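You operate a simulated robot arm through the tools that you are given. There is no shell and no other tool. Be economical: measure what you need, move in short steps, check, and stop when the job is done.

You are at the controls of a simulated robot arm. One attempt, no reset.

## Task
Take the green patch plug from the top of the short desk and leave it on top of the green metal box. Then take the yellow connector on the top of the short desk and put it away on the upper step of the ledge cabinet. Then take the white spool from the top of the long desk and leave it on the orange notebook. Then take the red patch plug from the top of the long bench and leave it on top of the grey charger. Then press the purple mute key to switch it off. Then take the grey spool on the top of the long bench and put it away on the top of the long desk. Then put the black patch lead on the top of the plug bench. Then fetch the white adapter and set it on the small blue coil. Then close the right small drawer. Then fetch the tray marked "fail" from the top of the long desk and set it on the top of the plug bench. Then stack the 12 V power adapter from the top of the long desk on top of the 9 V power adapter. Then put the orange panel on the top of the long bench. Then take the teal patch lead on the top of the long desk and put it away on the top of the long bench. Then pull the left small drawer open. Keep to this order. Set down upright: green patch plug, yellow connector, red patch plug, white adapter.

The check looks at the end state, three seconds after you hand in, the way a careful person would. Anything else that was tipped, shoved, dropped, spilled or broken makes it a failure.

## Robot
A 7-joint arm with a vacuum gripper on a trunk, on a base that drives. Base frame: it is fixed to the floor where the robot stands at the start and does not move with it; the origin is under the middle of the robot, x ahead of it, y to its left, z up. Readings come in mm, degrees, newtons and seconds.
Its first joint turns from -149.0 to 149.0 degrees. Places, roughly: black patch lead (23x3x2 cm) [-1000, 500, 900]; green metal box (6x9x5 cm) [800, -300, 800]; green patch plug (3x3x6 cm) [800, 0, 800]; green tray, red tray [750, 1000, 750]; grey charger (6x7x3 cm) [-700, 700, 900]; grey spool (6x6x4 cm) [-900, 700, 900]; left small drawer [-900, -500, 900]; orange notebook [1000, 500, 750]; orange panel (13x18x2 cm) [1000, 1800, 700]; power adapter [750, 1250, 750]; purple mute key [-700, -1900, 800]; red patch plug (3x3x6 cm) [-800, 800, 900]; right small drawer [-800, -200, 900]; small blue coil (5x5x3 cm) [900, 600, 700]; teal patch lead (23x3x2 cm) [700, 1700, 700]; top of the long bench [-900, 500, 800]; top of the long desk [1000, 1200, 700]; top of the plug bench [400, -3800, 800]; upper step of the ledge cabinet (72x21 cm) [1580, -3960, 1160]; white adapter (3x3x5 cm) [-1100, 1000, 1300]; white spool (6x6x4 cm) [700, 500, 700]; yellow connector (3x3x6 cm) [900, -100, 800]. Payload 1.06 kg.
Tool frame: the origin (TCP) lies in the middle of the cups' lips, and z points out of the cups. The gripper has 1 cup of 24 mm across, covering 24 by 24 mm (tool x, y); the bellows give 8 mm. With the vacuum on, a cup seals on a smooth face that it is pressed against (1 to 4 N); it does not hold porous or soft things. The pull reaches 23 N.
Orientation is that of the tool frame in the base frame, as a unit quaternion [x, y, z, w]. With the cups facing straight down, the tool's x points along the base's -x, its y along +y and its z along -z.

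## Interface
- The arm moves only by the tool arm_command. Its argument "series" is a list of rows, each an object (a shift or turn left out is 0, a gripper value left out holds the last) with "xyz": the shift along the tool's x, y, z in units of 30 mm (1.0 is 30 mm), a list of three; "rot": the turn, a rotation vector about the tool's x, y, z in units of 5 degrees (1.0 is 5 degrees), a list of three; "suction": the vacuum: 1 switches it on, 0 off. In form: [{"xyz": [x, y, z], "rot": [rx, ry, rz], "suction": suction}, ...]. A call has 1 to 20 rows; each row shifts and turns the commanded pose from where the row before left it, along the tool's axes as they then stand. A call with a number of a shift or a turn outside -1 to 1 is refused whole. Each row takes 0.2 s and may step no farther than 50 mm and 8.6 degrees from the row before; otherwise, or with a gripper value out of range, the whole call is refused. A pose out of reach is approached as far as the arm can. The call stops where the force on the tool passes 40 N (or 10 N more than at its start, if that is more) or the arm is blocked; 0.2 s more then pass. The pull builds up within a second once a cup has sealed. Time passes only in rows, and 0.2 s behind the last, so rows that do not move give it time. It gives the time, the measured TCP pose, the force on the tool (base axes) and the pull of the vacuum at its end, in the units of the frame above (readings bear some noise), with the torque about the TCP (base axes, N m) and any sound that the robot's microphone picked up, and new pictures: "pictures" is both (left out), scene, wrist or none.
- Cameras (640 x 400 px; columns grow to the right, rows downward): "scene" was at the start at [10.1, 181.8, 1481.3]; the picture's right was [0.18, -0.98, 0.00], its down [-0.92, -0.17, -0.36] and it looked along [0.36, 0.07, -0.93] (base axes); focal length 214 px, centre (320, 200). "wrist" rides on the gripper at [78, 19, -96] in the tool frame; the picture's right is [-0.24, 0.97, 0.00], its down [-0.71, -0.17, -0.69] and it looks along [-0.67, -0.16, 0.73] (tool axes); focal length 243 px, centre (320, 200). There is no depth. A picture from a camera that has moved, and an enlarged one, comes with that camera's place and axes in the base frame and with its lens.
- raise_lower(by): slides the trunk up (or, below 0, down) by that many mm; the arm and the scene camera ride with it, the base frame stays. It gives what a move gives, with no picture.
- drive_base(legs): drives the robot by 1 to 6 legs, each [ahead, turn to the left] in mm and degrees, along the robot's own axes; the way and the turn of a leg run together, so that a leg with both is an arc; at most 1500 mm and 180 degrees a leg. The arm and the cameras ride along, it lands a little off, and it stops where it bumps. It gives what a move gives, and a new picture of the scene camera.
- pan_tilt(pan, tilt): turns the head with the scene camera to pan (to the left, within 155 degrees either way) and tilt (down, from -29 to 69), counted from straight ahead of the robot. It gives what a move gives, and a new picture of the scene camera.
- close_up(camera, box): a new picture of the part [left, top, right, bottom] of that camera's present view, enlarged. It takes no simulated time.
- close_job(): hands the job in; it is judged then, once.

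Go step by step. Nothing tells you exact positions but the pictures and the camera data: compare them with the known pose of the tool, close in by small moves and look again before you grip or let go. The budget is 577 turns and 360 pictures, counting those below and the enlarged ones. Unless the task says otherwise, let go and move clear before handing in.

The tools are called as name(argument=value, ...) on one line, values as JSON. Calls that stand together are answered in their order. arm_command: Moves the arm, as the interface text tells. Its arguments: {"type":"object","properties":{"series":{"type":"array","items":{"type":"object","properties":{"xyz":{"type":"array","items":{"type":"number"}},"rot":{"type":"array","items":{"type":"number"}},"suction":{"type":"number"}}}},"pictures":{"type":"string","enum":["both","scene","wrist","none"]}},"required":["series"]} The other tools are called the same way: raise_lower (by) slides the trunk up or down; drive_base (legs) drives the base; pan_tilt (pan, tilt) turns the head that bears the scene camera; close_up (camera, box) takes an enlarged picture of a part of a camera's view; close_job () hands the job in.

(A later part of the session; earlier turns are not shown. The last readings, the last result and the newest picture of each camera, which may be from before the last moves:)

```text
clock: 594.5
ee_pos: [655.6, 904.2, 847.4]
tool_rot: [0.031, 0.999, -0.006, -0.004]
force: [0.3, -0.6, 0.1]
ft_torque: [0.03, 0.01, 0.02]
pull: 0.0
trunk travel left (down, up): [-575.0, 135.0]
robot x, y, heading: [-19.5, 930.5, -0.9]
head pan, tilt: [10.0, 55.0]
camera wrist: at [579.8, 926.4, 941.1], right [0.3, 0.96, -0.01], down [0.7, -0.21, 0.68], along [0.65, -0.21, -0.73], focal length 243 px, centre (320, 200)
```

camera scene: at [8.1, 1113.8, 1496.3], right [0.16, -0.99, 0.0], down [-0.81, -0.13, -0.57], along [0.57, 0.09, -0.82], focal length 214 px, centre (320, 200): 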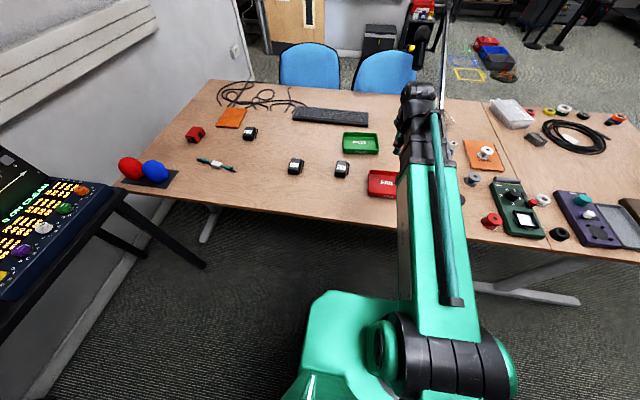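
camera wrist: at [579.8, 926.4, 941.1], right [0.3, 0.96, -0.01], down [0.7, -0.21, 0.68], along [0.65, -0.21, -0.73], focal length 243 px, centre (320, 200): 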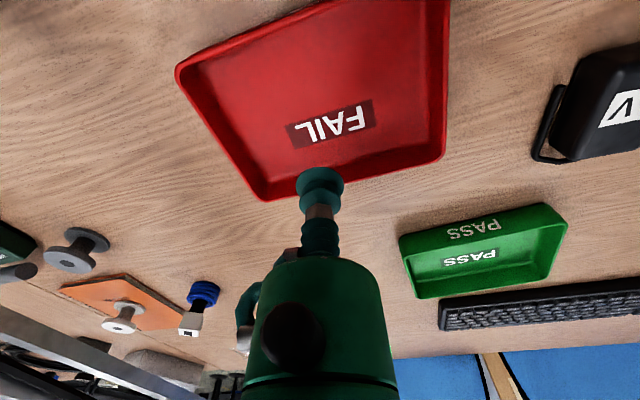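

arm_command(series=[{"xyz": [0.27, 0, 1], "suction": 1}, {"xyz": [0, 0, 1]}, {"xyz": [0, 0, 1]}, {"xyz": [0, 0, 0.2]}, {}], pictures="none")

arm_command(series=[{"xyz": [0, 0, 0.05]}, {"xyz": [0, 0, 0.05]}, {}, {}], pictures="none")

```text
clock: 595.7
ee_pos: [646.0, 902.7, 750.1]
tool_rot: [0.031, 1.0, -0.005, -0.003]
force: [0.3, 0.0, -0.1]
ft_torque: [0.0, 0.04, 0.01]
pull: 0.0
trunk travel left (down, up): [-575.0, 135.0]
robot x, y, heading: [-21.3, 936.2, -0.9]
head pan, tilt: [10.0, 55.0]
```

```text
clock: 596.7
ee_pos: [646.2, 902.6, 747.5]
tool_rot: [0.032, 0.999, -0.006, -0.005]
force: [-0.9, -0.8, 0.3]
ft_torque: [-0.02, -0.02, 0.0]
pull: 0.0
trunk travel left (down, up): [-575.0, 135.0]
robot x, y, heading: [-20.3, 929.1, -1.1]
head pan, tilt: [10.0, 55.0]
```

arm_command(series=[{"xyz": [0, 0, 0.05]}, {"xyz": [0, 0, 0.05]}, {"xyz": [0, 0, 0.05]}, {}, {}], pictures="none")

arm_command(series=[{"xyz": [0, 0, 0.05]}, {"xyz": [0, 0, 0.05]}, {}, {}], pictures="none")

```text
clock: 597.9
ee_pos: [648.4, 902.1, 742.2]
tool_rot: [0.031, 0.999, -0.005, -0.005]
force: [-0.5, 0.5, -0.2]
ft_torque: [-0.04, -0.01, -0.01]
pull: 0.2
trunk travel left (down, up): [-575.0, 135.0]
robot x, y, heading: [-20.5, 928.6, -1.1]
head pan, tilt: [10.0, 55.0]
```

```text
clock: 598.9
ee_pos: [646.9, 903.4, 739.4]
tool_rot: [0.032, 0.999, -0.005, -0.005]
force: [0.1, -0.2, 0.5]
ft_torque: [0.01, 0.01, 0.0]
pull: 0.0
trunk travel left (down, up): [-575.0, 135.0]
robot x, y, heading: [-23.5, 935.0, -1.3]
head pan, tilt: [10.0, 55.0]
```

arm_command(series=[{"xyz": [0, 0, 0.05]}, {}, {}, {}], pictures="none")

arm_command(series=[{"xyz": [0, 0, 0.04]}, {}, {}, {}], pictures="none")

```text
clock: 599.9
ee_pos: [646.6, 905.1, 738.0]
tool_rot: [0.031, 0.999, -0.006, -0.005]
force: [0.5, -0.4, -0.7]
ft_torque: [0.01, 0.02, 0.0]
pull: 0.1
trunk travel left (down, up): [-575.0, 135.0]
robot x, y, heading: [-22.4, 932.4, -1.1]
head pan, tilt: [10.0, 55.0]
```

```text
clock: 600.9
ee_pos: [646.3, 904.3, 737.5]
tool_rot: [0.031, 0.999, -0.005, -0.005]
force: [0.6, -0.7, -0.5]
ft_torque: [0.06, 0.02, -0.04]
pull: 23.4
trunk travel left (down, up): [-575.0, 135.0]
robot x, y, heading: [-21.2, 932.2, -1.0]
head pan, tilt: [10.0, 55.0]
```

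Sealed gently on the tray floor. I'll lift high (trunk up) to pass well above the lamp arm when turning.

arm_command(series=[{"xyz": [0, 0, -0.3]}, {"xyz": [0, 0, -0.7]}, {"xyz": [0, 0, -1]}, {"xyz": [0, 0, -1]}, {"xyz": [0, 0, -1]}, {"xyz": [0, 0, -1]}, {"xyz": [0, 0, -1]}, {"xyz": [0, 0, -1]}, {"xyz": [0.8, 0.4, -1]}, {"xyz": [0.8, 0.4, -0.8]}, {}], pictures="wrist")

raise_lower(by=130)

```text
clock: 603.3
ee_pos: [600.7, 932.2, 1001.2]
tool_rot: [0.032, 0.999, -0.005, -0.004]
force: [0.3, 0.3, -3.1]
ft_torque: [0.0, 0.03, -0.01]
pull: 22.7
trunk travel left (down, up): [-575.0, 135.0]
robot x, y, heading: [-23.1, 925.9, -1.0]
head pan, tilt: [10.0, 55.0]
camera wrist: at [525.7, 955.8, 1095.2], right [0.3, 0.95, -0.01], down [0.7, -0.21, 0.68], along [0.65, -0.21, -0.73], focal length 243 px, centre (320, 200)
```

wrist: 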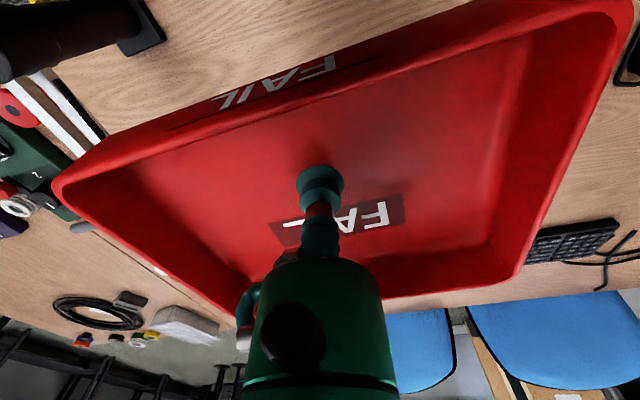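

```text
clock: 604.9
ee_pos: [601.7, 932.6, 1130.9]
tool_rot: [0.031, 0.999, -0.005, -0.005]
force: [0.6, 0.1, -4.0]
ft_torque: [-0.01, 0.02, 0.0]
pull: 22.8
trunk travel left (down, up): [-705.0, 5.0]
robot x, y, heading: [-23.2, 933.0, -1.2]
head pan, tilt: [10.0, 55.0]
```

drive_base(legs=[[0, -88.5]])

drive_base(legs=[[1500, 0]])

```text
clock: 609.1
ee_pos: [-1.9, 308.5, 1130.0]
tool_rot: [0.72, 0.694, -0.001, -0.006]
force: [-0.3, 0.2, -3.6]
ft_torque: [-0.01, -0.06, 0.0]
pull: 22.9
trunk travel left (down, up): [-705.0, 5.0]
robot x, y, heading: [-24.1, 933.4, -89.6]
head pan, tilt: [10.0, 55.0]
camera scene: at [161.8, 907.5, 1626.3], right [-0.98, -0.18, 0.0], down [-0.15, 0.81, -0.57], along [0.11, -0.56, -0.82], focal length 214 px, centre (320, 200)
```

scene: 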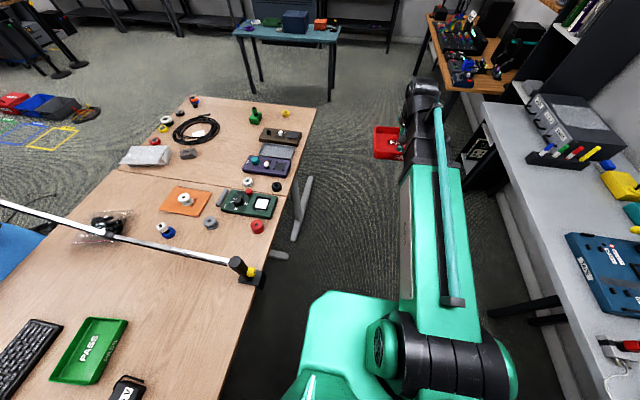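

```text
clock: 616.6
ee_pos: [22.8, -1213.3, 1130.1]
tool_rot: [0.717, 0.697, -0.001, -0.007]
force: [0.7, 0.1, -3.1]
ft_torque: [0.06, -0.02, -0.03]
pull: 22.6
trunk travel left (down, up): [-705.0, 5.0]
robot x, y, heading: [0.4, -588.2, -88.9]
head pan, tilt: [10.0, 55.0]
camera scene: at [183.8, -613.5, 1626.3], right [-0.98, -0.19, 0.0], down [-0.16, 0.8, -0.57], along [0.11, -0.56, -0.82], focal length 214 px, centre (320, 200)
```

scene: 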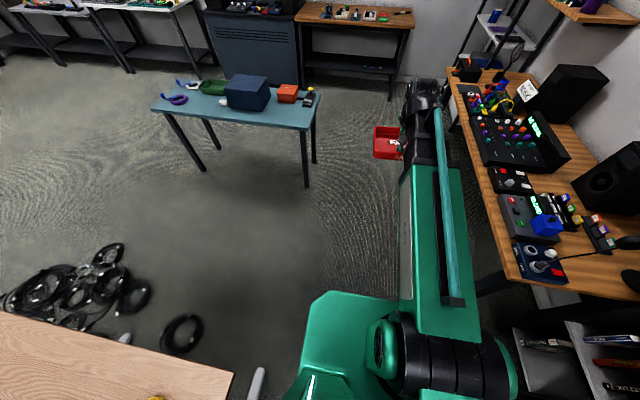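

drive_base(legs=[[1500, 0]])

drive_base(legs=[[700, -1.5]])

```text
clock: 624.0
ee_pos: [15.3, -2705.3, 1130.5]
tool_rot: [0.726, 0.687, 0.0, -0.007]
force: [-0.1, -0.3, -3.3]
ft_torque: [0.04, -0.01, -0.03]
pull: 22.6
trunk travel left (down, up): [-705.0, 5.0]
robot x, y, heading: [6.0, -2084.4, -90.3]
head pan, tilt: [10.0, 55.0]
camera scene: at [190.6, -2109.7, 1626.3], right [-0.99, -0.17, 0.0], down [-0.14, 0.81, -0.57], along [0.1, -0.57, -0.82], focal length 214 px, centre (320, 200)
```

scene: 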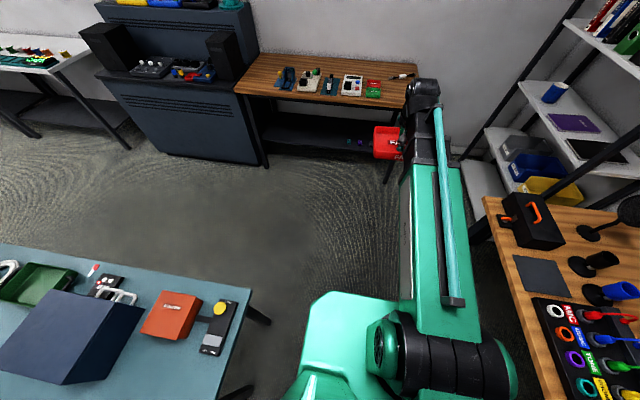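

```text
clock: 627.9
ee_pos: [-7.6, -3413.1, 1129.8]
tool_rot: [0.732, 0.681, 0.0, -0.007]
force: [-0.8, -0.5, -4.4]
ft_torque: [0.03, 0.02, 0.01]
pull: 23.0
trunk travel left (down, up): [-705.0, 5.0]
robot x, y, heading: [-3.1, -2792.8, -91.3]
head pan, tilt: [10.0, 55.0]
camera scene: at [178.1, -2821.2, 1626.3], right [-0.99, -0.15, 0.0], down [-0.12, 0.81, -0.57], along [0.08, -0.57, -0.82], focal length 214 px, centre (320, 200)
```

scene: 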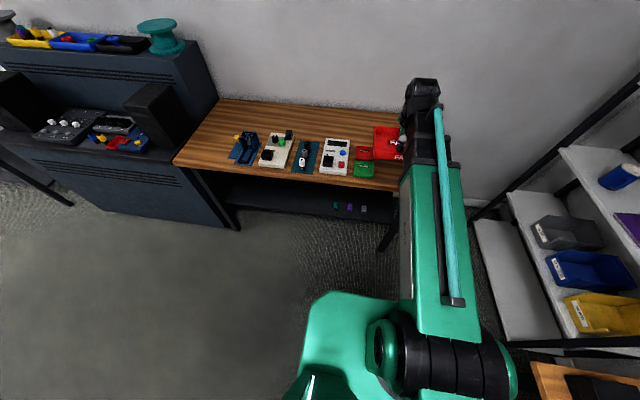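

raise_lower(by=-130)

arm_command(series=[{"xyz": [-0.85, -0.385, 0]}, {"xyz": [-0.85, -0.385, 0]}, {"xyz": [-0.85, -0.385, 0]}, {"xyz": [-0.85, -0.385, 0]}, {"xyz": [-0.85, -0.385, 0]}, {"xyz": [-0.85, -0.385, 0]}, {"xyz": [-0.85, -0.385, 0]}, {"xyz": [-0.85, -0.385, 0]}, {}], pictures="wrist")

pan_tilt(pan=-10, tilt=45)

```text
clock: 629.4
ee_pos: [-7.7, -3414.5, 1000.7]
tool_rot: [0.733, 0.68, 0.0, -0.006]
force: [0.2, -0.4, -3.7]
ft_torque: [0.03, 0.0, 0.04]
pull: 22.8
trunk travel left (down, up): [-575.0, 135.0]
robot x, y, heading: [-6.9, -2788.4, -91.8]
head pan, tilt: [10.0, 55.0]
```

```text
clock: 631.4
ee_pos: [-114.4, -3610.4, 999.9]
tool_rot: [0.732, 0.681, -0.001, -0.007]
force: [0.0, 0.1, -3.6]
ft_torque: [0.04, 0.03, -0.02]
pull: 23.2
trunk travel left (down, up): [-575.0, 135.0]
robot x, y, heading: [-3.5, -2792.6, -91.3]
head pan, tilt: [10.0, 55.0]
camera wrist: at [-88.0, -3535.9, 1094.9], right [0.95, -0.3, -0.01], down [-0.21, -0.7, 0.68], along [-0.22, -0.65, -0.73], focal length 243 px, centre (320, 200)
```

wrist: 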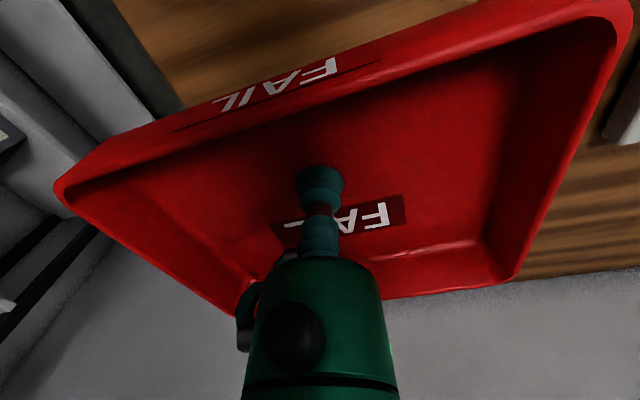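

```text
clock: 632.3
ee_pos: [-112.9, -3610.6, 1001.0]
tool_rot: [0.732, 0.681, -0.001, -0.007]
force: [0.7, -0.3, -2.5]
ft_torque: [0.05, -0.02, 0.02]
pull: 22.8
trunk travel left (down, up): [-575.0, 135.0]
robot x, y, heading: [-2.3, -2790.6, -91.4]
head pan, tilt: [-10.0, 45.0]
camera scene: at [151.3, -2829.1, 1509.7], right [-0.98, 0.2, 0.0], down [0.14, 0.69, -0.71], along [-0.14, -0.69, -0.71], focal length 214 px, centre (320, 200)
```

scene: 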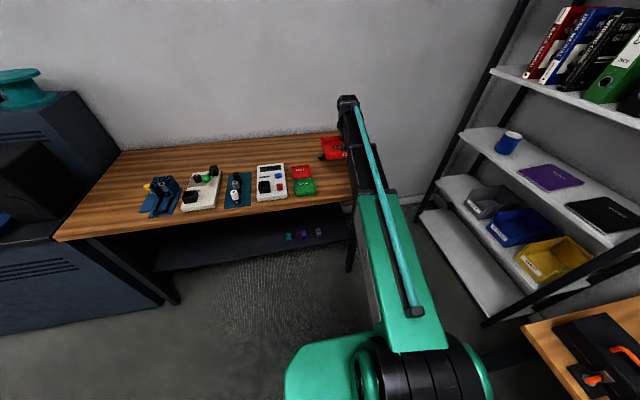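

The tray (≈155×105 mm) clears the lead and the GOOD/FAULT trays. Lowering onto the bench.

arm_command(series=[{"xyz": [0, 0, 1]}, {"xyz": [0, 0, 1]}, {"xyz": [0, 0, 1]}, {"xyz": [0, 0, 1]}, {"xyz": [0, 0, 0.7]}, {}], pictures="wrist")

```text
clock: 633.7
ee_pos: [-116.2, -3607.9, 857.8]
tool_rot: [0.732, 0.681, -0.001, -0.006]
force: [0.7, 0.5, -3.6]
ft_torque: [0.03, 0.03, 0.0]
pull: 23.3
trunk travel left (down, up): [-575.0, 135.0]
robot x, y, heading: [-6.3, -2791.3, -91.6]
head pan, tilt: [-10.0, 45.0]
camera wrist: at [-90.0, -3535.2, 952.8], right [0.95, -0.3, -0.01], down [-0.21, -0.7, 0.68], along [-0.22, -0.65, -0.73], focal length 243 px, centre (320, 200)
```

wrist: 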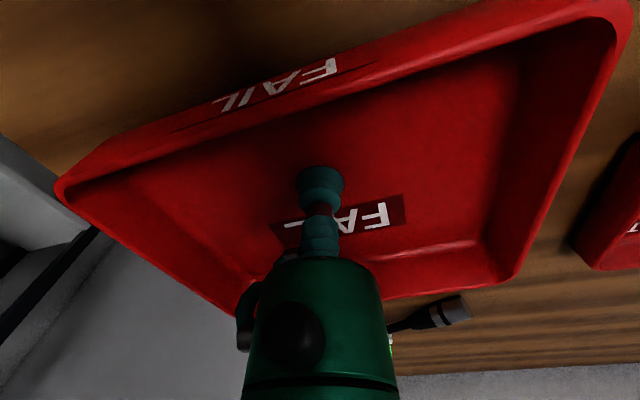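

arm_command(series=[{"xyz": [0, 0, 0.2]}, {"xyz": [0, 0, 0.1]}, {"xyz": [0, 0, 0.1]}, {}], pictures="none")

arm_command(series=[{"xyz": [0, 0, 0.07]}, {"xyz": [0, 0, 0.07]}, {}], pictures="none")

```text
clock: 634.7
ee_pos: [-115.8, -3610.1, 848.4]
tool_rot: [0.732, 0.681, -0.001, -0.006]
force: [-0.8, -9.0, 19.3]
ft_torque: [0.07, -0.1, -0.07]
pull: 22.4
trunk travel left (down, up): [-575.0, 135.0]
robot x, y, heading: [-6.7, -2793.7, -91.4]
head pan, tilt: [-10.0, 45.0]
```

```text
clock: 635.6
ee_pos: [-116.0, -3607.5, 845.7]
tool_rot: [0.732, 0.681, -0.003, -0.005]
force: [0.3, 2.6, 18.2]
ft_torque: [0.06, -0.14, -0.04]
pull: 23.3
trunk travel left (down, up): [-575.0, 135.0]
robot x, y, heading: [-3.4, -2789.3, -91.6]
head pan, tilt: [-10.0, 45.0]
stopped in row 3: the force on the tool passed its limit at 40 N (the readings are from after the stop); the commanded pose is now the measured one
```

Firmly down. Ease up and release.

arm_command(series=[{"xyz": [0, 0, -0.15]}, {"suction": 0}, {}, {}, {}, {"xyz": [0, 0, -0.2]}, {"xyz": [0, 0, -0.8]}, {"xyz": [0, 0, -1]}, {"xyz": [0, 0, -1]}, {"xyz": [0, 0, -1]}, {"xyz": [0, 0, -0.8]}, {}], pictures="wrist")

```text
clock: 638.2
ee_pos: [-115.4, -3609.2, 992.0]
tool_rot: [0.732, 0.682, -0.001, -0.005]
force: [0.1, 0.4, -0.3]
ft_torque: [-0.02, -0.02, -0.01]
pull: 0.1
trunk travel left (down, up): [-575.0, 135.0]
robot x, y, heading: [-3.2, -2792.3, -91.2]
head pan, tilt: [-10.0, 45.0]
camera wrist: at [-89.7, -3534.5, 1086.8], right [0.95, -0.3, -0.01], down [-0.21, -0.7, 0.68], along [-0.22, -0.65, -0.73], focal length 243 px, centre (320, 200)
```

wrist: 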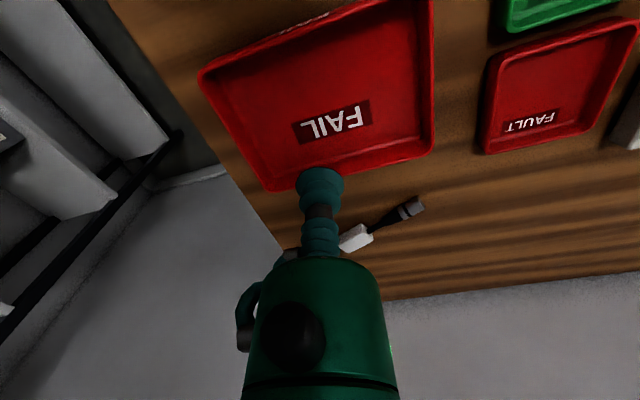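

The FAIL tray is set. Next come the power adapters on the long desk.

arm_command(series=[{"xyz": [1, 0.5, 0]}, {"xyz": [1, 0.5, 0]}, {"xyz": [1, 0.5, 0]}, {"xyz": [1, 0.5, 0]}, {"xyz": [1, 0.5, 0]}, {"xyz": [1, 0.5, 0]}, {"xyz": [0.5, 0.5, 0]}], pictures="none")

drive_base(legs=[[0, 179], [0, 2.5]])

drive_base(legs=[[1500, 0], [1000, 0]])

```text
clock: 639.8
ee_pos: [4.9, -3421.5, 991.8]
tool_rot: [0.732, 0.681, -0.002, -0.005]
force: [-0.2, 0.1, 0.4]
ft_torque: [-0.02, -0.01, -0.01]
pull: 0.1
trunk travel left (down, up): [-575.0, 135.0]
robot x, y, heading: [-2.8, -2791.4, -91.5]
head pan, tilt: [-10.0, 45.0]
```

```text
clock: 647.9
ee_pos: [-41.0, -2161.8, 991.8]
tool_rot: [-0.697, 0.717, -0.006, 0.001]
force: [1.0, -0.5, 0.1]
ft_torque: [0.01, 0.03, 0.01]
pull: 0.1
trunk travel left (down, up): [-575.0, 135.0]
robot x, y, heading: [-7.8, -2787.3, 91.2]
head pan, tilt: [-10.0, 45.0]
camera scene: at [-160.5, -2757.7, 1509.7], right [0.99, -0.16, 0.0], down [-0.11, -0.7, -0.71], along [0.11, 0.7, -0.71], focal length 214 px, centre (320, 200)
```

scene: 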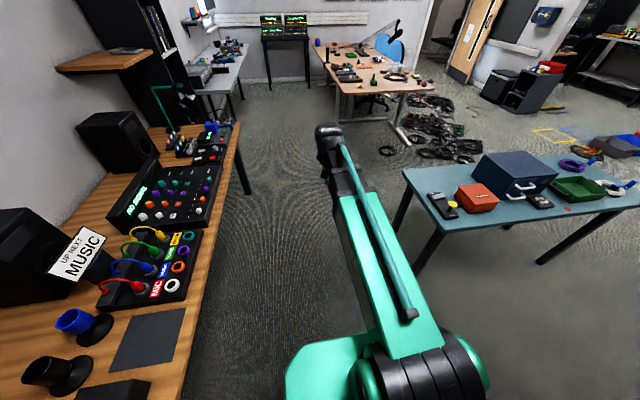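

```text
clock: 660.1
ee_pos: [-71.0, 320.8, 992.1]
tool_rot: [-0.701, 0.713, -0.005, 0.002]
force: [-0.5, 0.9, 0.4]
ft_torque: [0.0, 0.0, -0.01]
pull: 0.1
trunk travel left (down, up): [-575.0, 135.0]
robot x, y, heading: [-27.1, -309.0, 91.5]
head pan, tilt: [-10.0, 45.0]
camera scene: at [-185.5, -277.4, 1509.7], right [0.99, -0.15, 0.0], down [-0.1, -0.7, -0.71], along [0.1, 0.7, -0.71], focal length 214 px, centre (320, 200)
```

scene: 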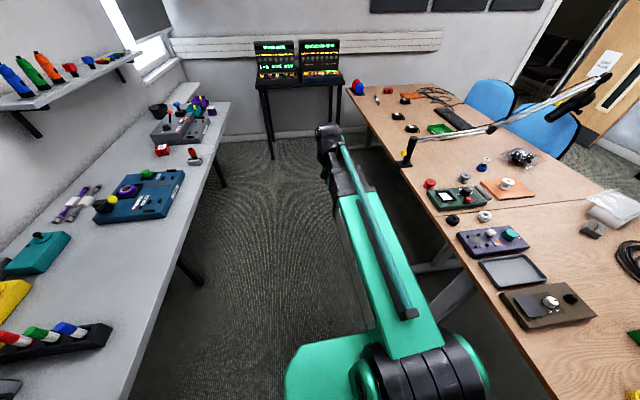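

drive_base(legs=[[1310, 0], [0, -91]])

pan_tilt(pan=20, tilt=50)

close_up(camera="scene", box=[120, 60, 440, 260])

```text
clock: 670.4
ee_pos: [564.5, 1024.2, 990.8]
tool_rot: [0.008, 1.0, -0.005, -0.003]
force: [0.0, 0.4, -0.2]
ft_torque: [-0.01, -0.04, -0.02]
pull: 0.1
trunk travel left (down, up): [-575.0, 135.0]
robot x, y, heading: [-66.6, 981.3, 1.6]
head pan, tilt: [-10.0, 45.0]
camera scene: at [-35.3, 1139.5, 1509.7], right [-0.14, -0.99, 0.0], down [-0.7, 0.1, -0.71], along [0.7, -0.1, -0.71], focal length 214 px, centre (320, 200)
```

scene: 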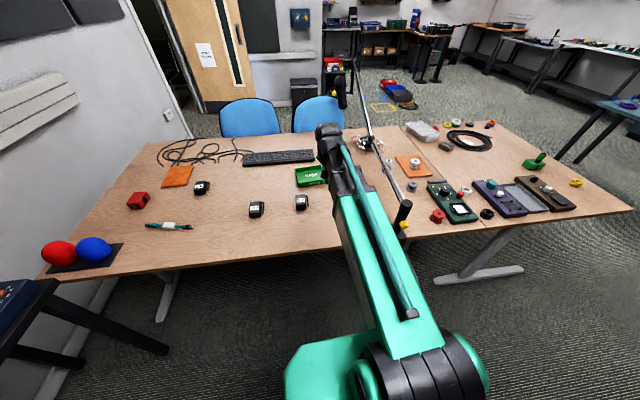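

```text
clock: 671.3
ee_pos: [564.1, 1023.9, 992.1]
tool_rot: [0.008, 1.0, -0.005, -0.003]
force: [-0.2, 0.0, -0.5]
ft_torque: [0.02, 0.0, -0.01]
pull: 0.1
trunk travel left (down, up): [-575.0, 135.0]
robot x, y, heading: [-67.9, 981.9, 1.7]
head pan, tilt: [20.0, 50.0]
camera scene: at [-44.2, 1179.8, 1502.8], right [0.37, -0.93, 0.0], down [-0.71, -0.28, -0.64], along [0.6, 0.24, -0.77], focal length 214 px, centre (320, 200)
```

scene: 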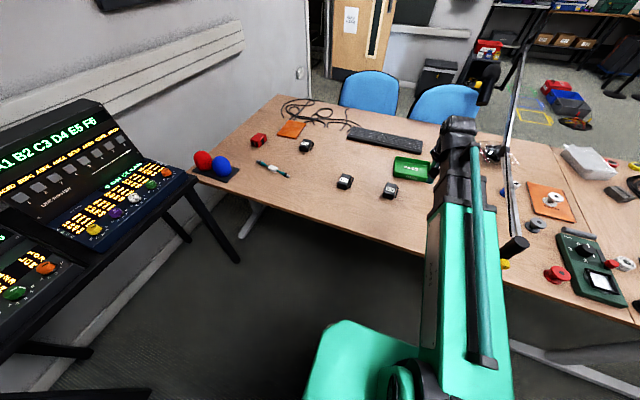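

```text
2.00 times, centred on (280, 160) of scene
camera zoom: at [-44.2, 1179.8, 1502.8], right [0.37, -0.93, 0.0], down [-0.71, -0.28, -0.64], along [0.6, 0.24, -0.77], focal length 429 px, centre (400, 280)
```

zoom: 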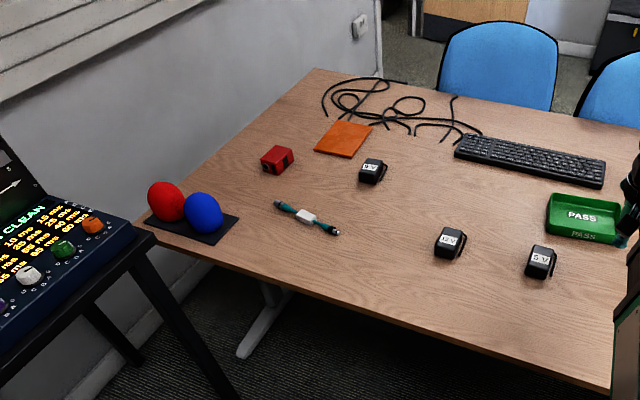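

12 V is at about (704, 1342), 9 V at about (898, 1639). I need to stand near (40, 1390) without sweeping the arm into the laptop stand, so I'll alternate base and arm turns.

drive_base(legs=[[0, 37]])

arm_command(series=[{"xyz": [0.326, -0.972, 0]}, {"xyz": [0.326, -0.972, 0]}, {"xyz": [0.326, -0.972, 0]}, {"xyz": [0.326, -0.972, 0]}, {"xyz": [0.326, -0.972, 0]}, {"xyz": [0.326, -0.972, 0]}, {"xyz": [0.326, -0.972, 0]}, {"xyz": [0.326, -0.972, 0]}, {"xyz": [0.326, -0.972, 0]}, {"xyz": [0.326, -0.972, 0]}, {"xyz": [0.326, -0.972, 0]}, {"xyz": [0.326, -0.972, 0]}, {"xyz": [0.326, -0.972, 0]}], pictures="none")

drive_base(legs=[[0, 37]])

```text
clock: 673.5
ee_pos: [405.8, 1399.4, 991.8]
tool_rot: [-0.314, 0.949, -0.005, -0.001]
force: [0.4, 0.2, 0.0]
ft_torque: [0.03, -0.05, -0.03]
pull: 0.1
trunk travel left (down, up): [-575.0, 135.0]
robot x, y, heading: [-67.0, 981.1, 38.8]
head pan, tilt: [20.0, 50.0]
camera scene: at [-168.9, 1152.1, 1502.8], right [0.86, -0.51, 0.0], down [-0.39, -0.66, -0.64], along [0.33, 0.55, -0.77], focal length 214 px, centre (320, 200)
```

scene: 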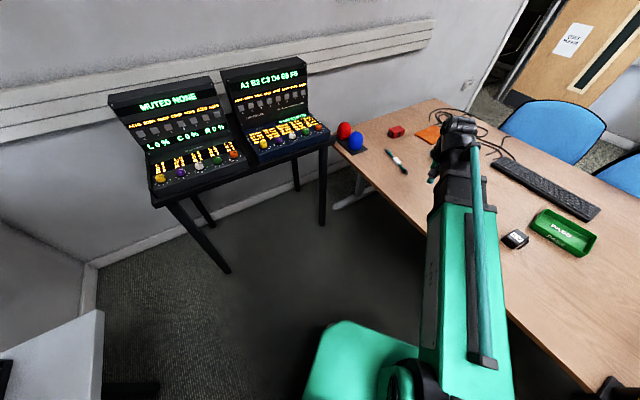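

```text
clock: 676.3
ee_pos: [531.2, 1016.9, 996.8]
tool_rot: [-0.314, 0.95, -0.006, 0.0]
force: [1.6, 0.7, -0.5]
ft_torque: [0.0, 0.01, -0.01]
pull: 0.0
trunk travel left (down, up): [-575.0, 135.0]
robot x, y, heading: [-65.8, 980.3, 39.2]
head pan, tilt: [20.0, 50.0]
```

```text
clock: 678.5
ee_pos: [387.8, 1369.7, 996.8]
tool_rot: [-0.599, 0.801, -0.006, 0.001]
force: [-0.9, 0.0, -0.5]
ft_torque: [0.0, -0.05, -0.02]
pull: 0.0
trunk travel left (down, up): [-575.0, 135.0]
robot x, y, heading: [-63.0, 981.1, 76.3]
head pan, tilt: [20.0, 50.0]
camera scene: at [-250.0, 1056.0, 1502.8], right [0.99, 0.11, 0.0], down [0.08, -0.76, -0.64], along [-0.07, 0.64, -0.77], focal length 214 px, centre (320, 200)
```

scene: 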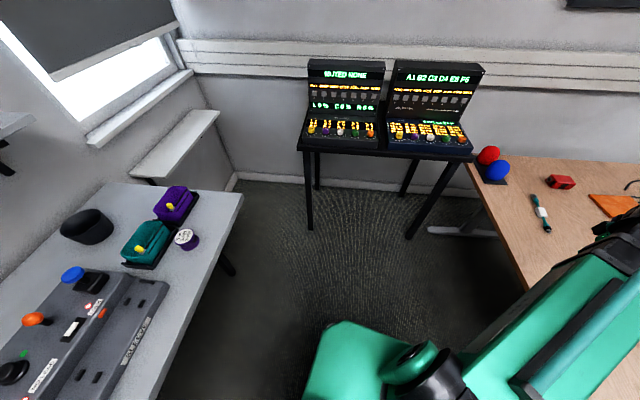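

drive_base(legs=[[420, 0], [0, -76]])

arm_command(series=[{"xyz": [-0.3, 0.95, 0]}, {"xyz": [-0.3, 0.95, 0]}, {"xyz": [-0.3, 0.95, 0]}, {"xyz": [-0.3, 0.95, 0]}, {"xyz": [-0.3, 0.95, 0]}, {"xyz": [-0.3, 0.95, 0]}, {"xyz": [-0.3, 0.95, 0]}, {"xyz": [-0.3, 0.95, 0]}, {"xyz": [-0.3, 0.95, 0]}, {}], pictures="wrist")

```text
clock: 684.2
ee_pos: [522.1, 1034.2, 997.7]
tool_rot: [0.016, 1.0, -0.005, -0.003]
force: [-0.7, 0.4, 0.0]
ft_torque: [0.01, 0.0, 0.0]
pull: 0.1
trunk travel left (down, up): [-575.0, 135.0]
robot x, y, heading: [33.6, 1378.8, 0.8]
head pan, tilt: [20.0, 50.0]
camera scene: at [56.2, 1574.3, 1502.8], right [0.36, -0.93, 0.0], down [-0.72, -0.27, -0.64], along [0.6, 0.23, -0.77], focal length 214 px, centre (320, 200)
```

scene: 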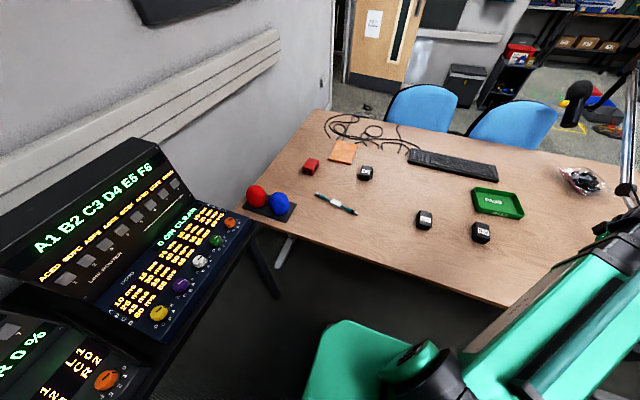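

```text
clock: 686.4
ee_pos: [609.9, 1289.3, 993.4]
tool_rot: [0.016, 1.0, -0.005, -0.002]
force: [-0.1, -0.2, 0.3]
ft_torque: [-0.02, -0.01, 0.0]
pull: 0.0
trunk travel left (down, up): [-575.0, 135.0]
robot x, y, heading: [31.8, 1376.9, 0.6]
head pan, tilt: [20.0, 50.0]
camera wrist: at [534.1, 1310.5, 1088.1], right [0.27, 0.96, -0.01], down [0.71, -0.19, 0.68], along [0.66, -0.19, -0.73], focal length 243 px, centre (320, 200)
```

wrist: 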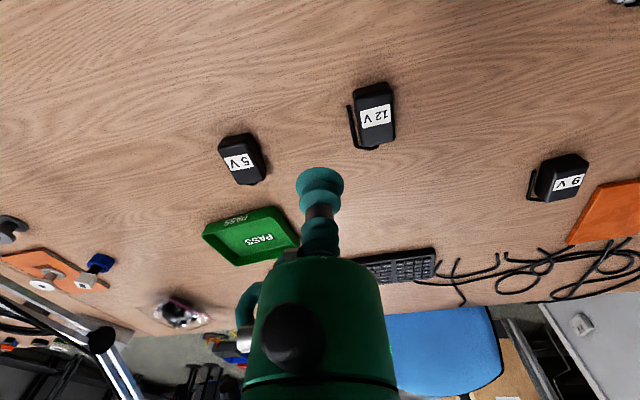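

arm_command(series=[{"xyz": [-0.92, 0.61, 0.7]}, {"xyz": [-0.92, 0.61, 1]}, {"xyz": [-0.92, 0.61, 1]}, {"xyz": [0, 0, 1]}, {"xyz": [0, 0, 0.5]}, {}], pictures="none")

close_up(camera="wrist", box=[200, 20, 440, 220])

```text
clock: 687.8
ee_pos: [692.8, 1338.6, 866.5]
tool_rot: [0.016, 1.0, -0.006, -0.002]
force: [-0.1, 0.1, -0.2]
ft_torque: [0.02, 0.03, 0.01]
pull: 0.0
trunk travel left (down, up): [-575.0, 135.0]
robot x, y, heading: [34.0, 1372.6, 0.7]
head pan, tilt: [20.0, 50.0]
```

```text
2.00 times, centred on (320, 120) of wrist
camera zoom: at [616.7, 1359.8, 960.0], right [0.27, 0.96, -0.01], down [0.71, -0.19, 0.68], along [0.66, -0.19, -0.73], focal length 485 px, centre (320, 360)
```

zoom: 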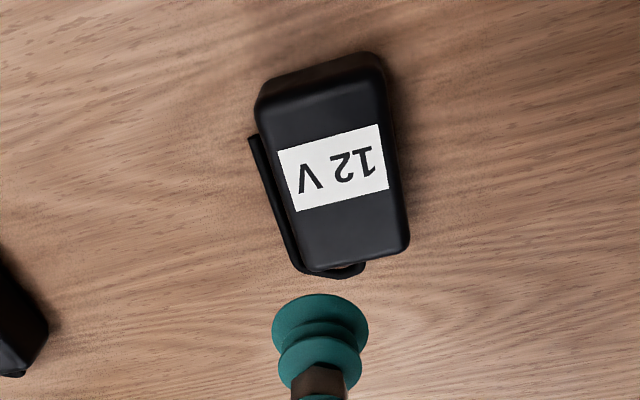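

arm_command(series=[{"xyz": [-0.08, 0.13, 1], "suction": 1}, {"xyz": [0, 0, 1]}, {"xyz": [0, 0, 0.8]}, {"xyz": [0, 0, 0.1]}, {}], pictures="none")

arm_command(series=[{"xyz": [0, 0, 0.06]}, {"xyz": [0, 0, 0.06]}, {}, {}], pictures="none")

```text
clock: 689.0
ee_pos: [696.5, 1343.1, 780.1]
tool_rot: [0.016, 1.0, -0.005, -0.003]
force: [0.3, 0.4, -0.3]
ft_torque: [0.0, 0.0, -0.02]
pull: 0.0
trunk travel left (down, up): [-575.0, 135.0]
robot x, y, heading: [33.2, 1375.0, 0.8]
head pan, tilt: [20.0, 50.0]
```

```text
clock: 690.0
ee_pos: [697.0, 1341.9, 777.0]
tool_rot: [0.016, 1.0, -0.005, -0.002]
force: [-0.1, 0.3, -0.3]
ft_torque: [0.0, 0.0, 0.02]
pull: 0.0
trunk travel left (down, up): [-575.0, 135.0]
robot x, y, heading: [29.9, 1375.1, 0.8]
head pan, tilt: [20.0, 50.0]
```

arm_command(series=[{"xyz": [0, 0, 0.07]}, {"xyz": [0, 0, 0.07]}, {}, {}], pictures="none")

arm_command(series=[{"xyz": [0, 0, 0.07]}, {}, {}], pictures="none")

```text
clock: 691.0
ee_pos: [696.6, 1342.5, 771.1]
tool_rot: [0.015, 1.0, -0.006, -0.003]
force: [-0.1, 0.8, -0.1]
ft_torque: [-0.02, 0.0, 0.03]
pull: 0.1
trunk travel left (down, up): [-575.0, 135.0]
robot x, y, heading: [33.5, 1373.2, 0.7]
head pan, tilt: [20.0, 50.0]
```

```text
clock: 691.8
ee_pos: [695.5, 1341.5, 769.4]
tool_rot: [0.016, 1.0, -0.005, -0.003]
force: [0.1, 0.3, -0.6]
ft_torque: [-0.01, 0.04, 0.0]
pull: 0.2
trunk travel left (down, up): [-575.0, 135.0]
robot x, y, heading: [32.7, 1381.5, 0.8]
head pan, tilt: [20.0, 50.0]
```

arm_command(series=[{"xyz": [0, 0, 0.07]}, {"xyz": [0, 0, 0.07]}, {}, {}], pictures="none")

close_up(camera="wrist", box=[200, 60, 440, 260])

```text
clock: 692.8
ee_pos: [695.9, 1342.3, 766.1]
tool_rot: [0.015, 1.0, -0.005, -0.003]
force: [-2.4, -1.5, 5.3]
ft_torque: [0.06, -0.06, 0.01]
pull: 23.0
trunk travel left (down, up): [-575.0, 135.0]
robot x, y, heading: [32.6, 1375.3, 0.9]
head pan, tilt: [20.0, 50.0]
```

```text
2.00 times, centred on (320, 160) of wrist
camera zoom: at [619.4, 1362.5, 860.2], right [0.27, 0.96, -0.01], down [0.71, -0.19, 0.68], along [0.66, -0.19, -0.73], focal length 485 px, centre (320, 280)
```

zoom: 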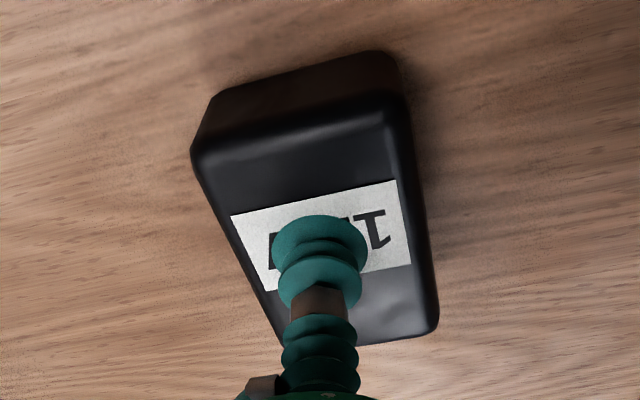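

Sealed on the 12 V adapter. Lift and go toward the 9 V one.

arm_command(series=[{"xyz": [0, 0, -0.3]}, {"xyz": [0, 0, -0.7]}, {"xyz": [0, 0, -1]}, {"xyz": [0, 0, -1]}, {"xyz": [0, 0, -1]}, {"xyz": [0, 0, -0.5]}, {"xyz": [-0.56, 0.9, 0]}, {"xyz": [-0.56, 0.9, 0]}, {"xyz": [-0.56, 0.9, 0]}, {"xyz": [-0.56, 0.9, 0]}, {"xyz": [-0.56, 0.9, 0]}, {"xyz": [-0.56, 0.9, 0]}, {"xyz": [-0.56, 0.9, 0]}, {"xyz": [-0.56, 0.9, 0]}, {"xyz": [-0.56, 0.9, 0]}, {"xyz": [-0.56, 0.9, 0]}, {}], pictures="wrist")

close_up(camera="wrist", box=[220, 40, 460, 240])

```text
clock: 696.4
ee_pos: [873.7, 1608.5, 896.6]
tool_rot: [0.015, 1.0, -0.005, -0.003]
force: [0.6, -0.2, -1.4]
ft_torque: [-0.04, 0.02, -0.01]
pull: 22.6
trunk travel left (down, up): [-575.0, 135.0]
robot x, y, heading: [29.4, 1376.8, 1.1]
head pan, tilt: [20.0, 50.0]
camera wrist: at [796.7, 1628.8, 991.2], right [0.27, 0.96, -0.01], down [0.71, -0.19, 0.68], along [0.66, -0.19, -0.73], focal length 243 px, centre (320, 200)
```

wrist: 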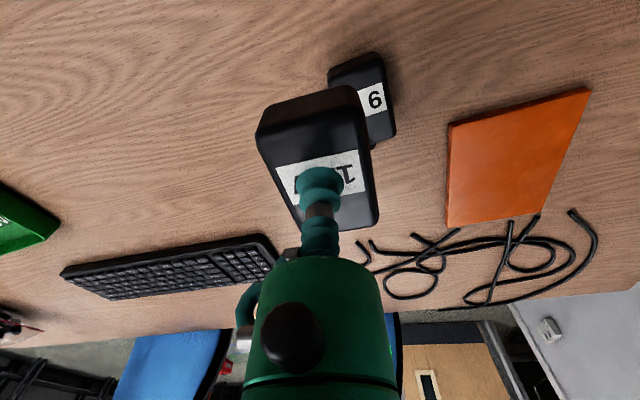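

```text
2.00 times, centred on (340, 140) of wrist
camera zoom: at [796.7, 1628.8, 991.2], right [0.27, 0.96, -0.01], down [0.71, -0.19, 0.68], along [0.66, -0.19, -0.73], focal length 485 px, centre (280, 320)
```

zoom: 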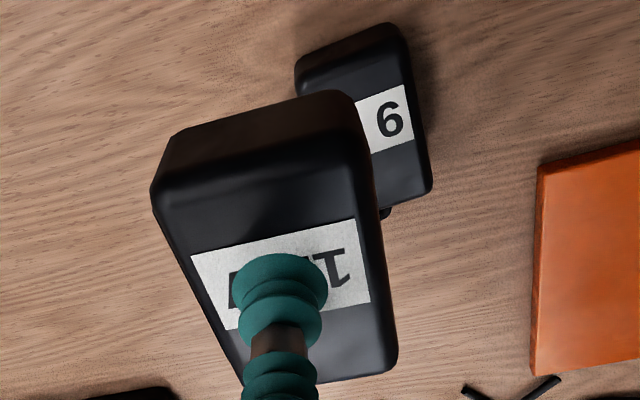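

12 V and 9 V are nearly parallel: 9 V centre (900, 1642), yaw about 7° more. I'll align and look again.

arm_command(series=[{"xyz": [-0.45, 0.55, 0]}, {"xyz": [-0.45, 0.55, 0]}, {"rot": [0, 0, -0.7]}, {"rot": [0, 0, -0.7]}, {"xyz": [0, 0, 0.8]}, {}], pictures="none")

close_up(camera="wrist", box=[200, 20, 440, 220])

```text
clock: 697.8
ee_pos: [904.1, 1641.6, 872.0]
tool_rot: [-0.045, 0.999, -0.006, -0.004]
force: [0.1, -0.8, -1.2]
ft_torque: [0.0, 0.0, -0.01]
pull: 22.7
trunk travel left (down, up): [-575.0, 135.0]
robot x, y, heading: [32.7, 1376.1, 0.8]
head pan, tilt: [20.0, 50.0]
```

```text
2.00 times, centred on (320, 120) of wrist
camera zoom: at [824.2, 1651.4, 966.1], right [0.15, 0.99, -0.01], down [0.72, -0.1, 0.68], along [0.67, -0.11, -0.73], focal length 485 px, centre (320, 360)
```

zoom: 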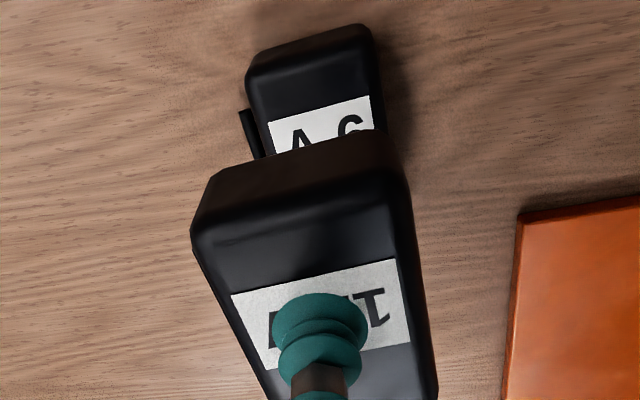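

Edges now line up to within about 1 mm. Lowering onto the 9 V adapter.

arm_command(series=[{"xyz": [0, 0, 1]}, {"xyz": [0, 0, 0.8]}, {"xyz": [0, 0, 0.2]}, {}], pictures="none")

close_up(camera="wrist", box=[200, 20, 440, 220])

```text
clock: 698.8
ee_pos: [901.8, 1639.1, 812.4]
tool_rot: [-0.046, 0.999, -0.005, -0.003]
force: [0.3, -0.3, -2.0]
ft_torque: [0.04, 0.01, 0.0]
pull: 23.3
trunk travel left (down, up): [-575.0, 135.0]
robot x, y, heading: [32.2, 1379.3, 0.5]
head pan, tilt: [20.0, 50.0]
```

```text
2.00 times, centred on (320, 120) of wrist
camera zoom: at [823.1, 1650.2, 907.1], right [0.15, 0.99, -0.01], down [0.72, -0.1, 0.68], along [0.67, -0.11, -0.73], focal length 485 px, centre (320, 360)
```

zoom: 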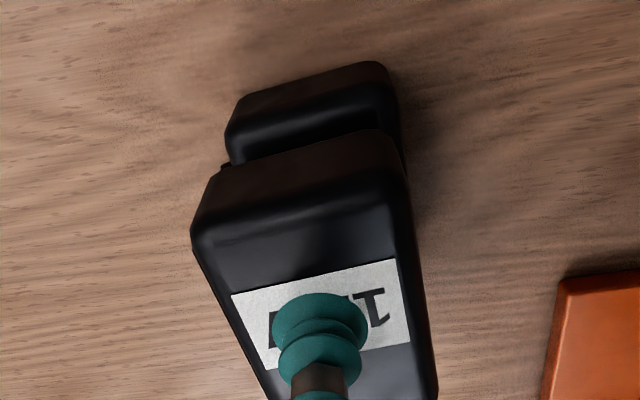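

arm_command(series=[{"xyz": [0.1, 0, 0.1]}, {"xyz": [0, 0, 0.1]}, {}], pictures="none")

arm_command(series=[{"xyz": [0, 0, 0.07]}, {"xyz": [0, 0, 0.03]}, {}], pictures="none")

```text
clock: 699.6
ee_pos: [899.0, 1639.9, 807.0]
tool_rot: [-0.045, 0.999, -0.005, -0.003]
force: [0.1, 0.0, -1.4]
ft_torque: [-0.01, -0.01, -0.01]
pull: 22.7
trunk travel left (down, up): [-575.0, 135.0]
robot x, y, heading: [32.8, 1374.8, 0.7]
head pan, tilt: [20.0, 50.0]
```

```text
clock: 700.4
ee_pos: [897.6, 1639.6, 802.9]
tool_rot: [-0.044, 0.999, -0.006, -0.003]
force: [0.2, 0.2, -2.3]
ft_torque: [0.03, 0.04, -0.02]
pull: 22.8
trunk travel left (down, up): [-575.0, 135.0]
robot x, y, heading: [32.0, 1376.6, 0.8]
head pan, tilt: [20.0, 50.0]
```

arm_command(series=[{"xyz": [0, 0, 0.07]}, {"xyz": [0, 0, 0.03]}, {}], pictures="none")

close_up(camera="wrist", box=[200, 20, 440, 220])

```text
clock: 701.2
ee_pos: [898.1, 1639.0, 802.1]
tool_rot: [-0.046, 0.999, -0.006, -0.002]
force: [4.0, -0.1, 9.8]
ft_torque: [0.1, -0.07, -0.01]
pull: 22.8
trunk travel left (down, up): [-575.0, 135.0]
robot x, y, heading: [30.6, 1376.4, 0.9]
head pan, tilt: [20.0, 50.0]
```

```text
2.00 times, centred on (320, 120) of wrist
camera zoom: at [819.2, 1650.3, 896.2], right [0.15, 0.99, -0.01], down [0.72, -0.1, 0.68], along [0.67, -0.11, -0.73], focal length 485 px, centre (320, 360)
```

zoom: 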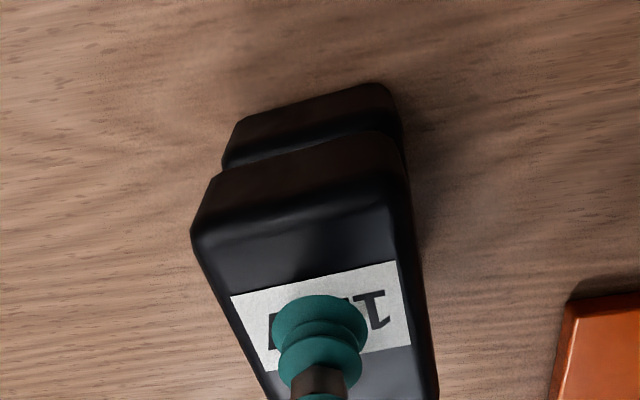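

Stacked and aligned, in contact. Releasing.

arm_command(series=[{"xyz": [0, 0, -0.07]}, {"suction": 0}, {}, {}, {}, {"xyz": [0, 0, -0.15]}, {"xyz": [0, 0, -0.5]}, {"xyz": [0, 0, -1]}, {"xyz": [0, 0, -1]}, {}], pictures="wrist")

```text
clock: 703.4
ee_pos: [897.7, 1638.2, 880.5]
tool_rot: [-0.045, 0.999, -0.006, -0.004]
force: [-0.4, 0.6, -0.3]
ft_torque: [0.0, 0.02, 0.04]
pull: 0.0
trunk travel left (down, up): [-575.0, 135.0]
robot x, y, heading: [30.4, 1377.4, 1.1]
head pan, tilt: [20.0, 50.0]
camera wrist: at [819.3, 1649.8, 977.0], right [0.15, 0.99, -0.01], down [0.72, -0.1, 0.68], along [0.67, -0.11, -0.73], focal length 243 px, centre (320, 200)
```

wrist: 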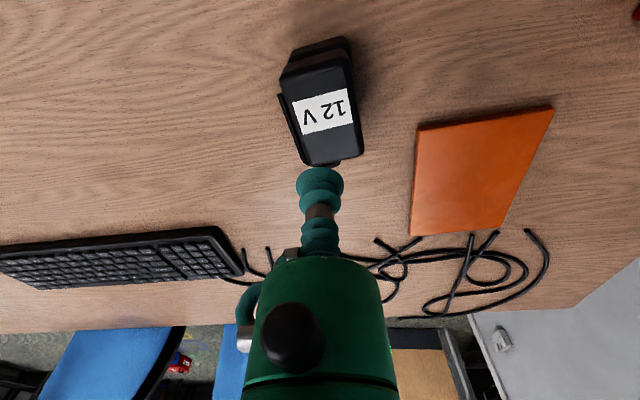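

Stacked neatly. The orange panel centre is near (1015, 1795), too far from here; I'll swing the arm right and move the base to about (90, 1600).

arm_command(series=[{"xyz": [0.93, -0.504, -0.4]}, {"xyz": [0.93, -0.504, -0.4]}, {"xyz": [0.93, -0.504, -0.4]}, {"xyz": [0.93, -0.504, -0.4]}, {"xyz": [0.93, -0.504, -0.4]}, {"xyz": [0.93, -0.504, -0.4]}, {"xyz": [0.93, -0.504, -0.4]}, {"xyz": [0.93, -0.504, -0.4]}, {"xyz": [0.93, -0.504, -0.4]}, {"xyz": [0.128, -0.95, 0]}, {"xyz": [0.128, -0.95, 0]}, {"xyz": [0.128, -0.95, 0]}, {"xyz": [0.128, -0.95, 0]}, {"xyz": [0.128, -0.95, 0]}, {"xyz": [0.128, -0.95, 0]}, {"xyz": [0.128, -0.95, 0]}, {"xyz": [0.128, -0.95, 0]}], pictures="none")

arm_command(series=[{"xyz": [0.519, -0.924, 0]}, {"xyz": [0.519, -0.924, 0]}, {"xyz": [0.519, -0.924, 0]}, {"xyz": [0.519, -0.924, 0]}, {"xyz": [0.519, -0.924, 0]}, {"xyz": [0.519, -0.924, 0]}, {"xyz": [0.519, -0.924, 0]}, {"xyz": [0.519, -0.924, 0]}, {"xyz": [0.519, -0.924, 0]}, {"xyz": [0.519, -0.924, 0]}, {"xyz": [0.84, -0.65, 0]}, {"xyz": [0.84, -0.65, 0]}, {"xyz": [0.84, -0.65, 0]}, {"xyz": [0.84, -0.65, 0]}, {"xyz": [0.84, -0.65, 0]}, {"xyz": [0.84, -0.65, 0]}], pictures="none")

drive_base(legs=[[0, 75], [225, 0], [0, -75]])

```text
clock: 707.0
ee_pos: [651.1, 1251.0, 996.9]
tool_rot: [-0.046, 0.999, -0.005, -0.003]
force: [-0.3, 0.5, 0.6]
ft_torque: [0.01, -0.01, 0.02]
pull: 0.1
trunk travel left (down, up): [-575.0, 135.0]
robot x, y, heading: [33.4, 1375.9, 0.7]
head pan, tilt: [20.0, 50.0]
```

```text
clock: 710.4
ee_pos: [382.2, 831.7, 999.1]
tool_rot: [-0.045, 0.999, -0.005, -0.004]
force: [-0.1, -0.2, 0.0]
ft_torque: [0.01, 0.0, 0.0]
pull: 0.0
trunk travel left (down, up): [-575.0, 135.0]
robot x, y, heading: [33.0, 1375.5, 0.8]
head pan, tilt: [20.0, 50.0]
```

```text
clock: 718.6
ee_pos: [451.3, 1064.3, 1001.8]
tool_rot: [-0.064, 0.998, -0.005, -0.003]
force: [0.2, 0.3, 0.4]
ft_torque: [-0.04, 0.02, -0.01]
pull: 0.1
trunk travel left (down, up): [-575.0, 135.0]
robot x, y, heading: [78.1, 1597.6, 2.8]
head pan, tilt: [20.0, 50.0]
camera scene: at [96.6, 1793.0, 1502.8], right [0.39, -0.92, 0.0], down [-0.7, -0.3, -0.64], along [0.59, 0.25, -0.77], focal length 214 px, centre (320, 200)
```

scene: 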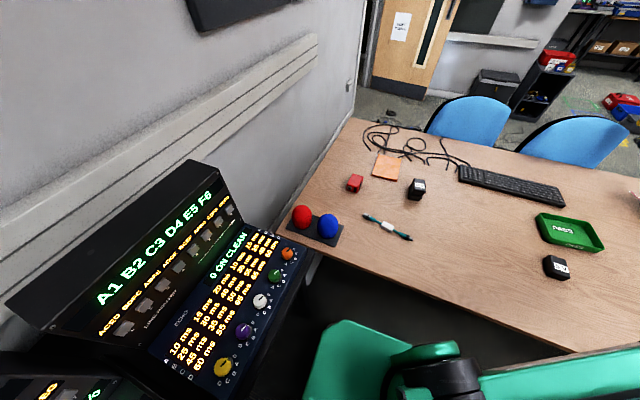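

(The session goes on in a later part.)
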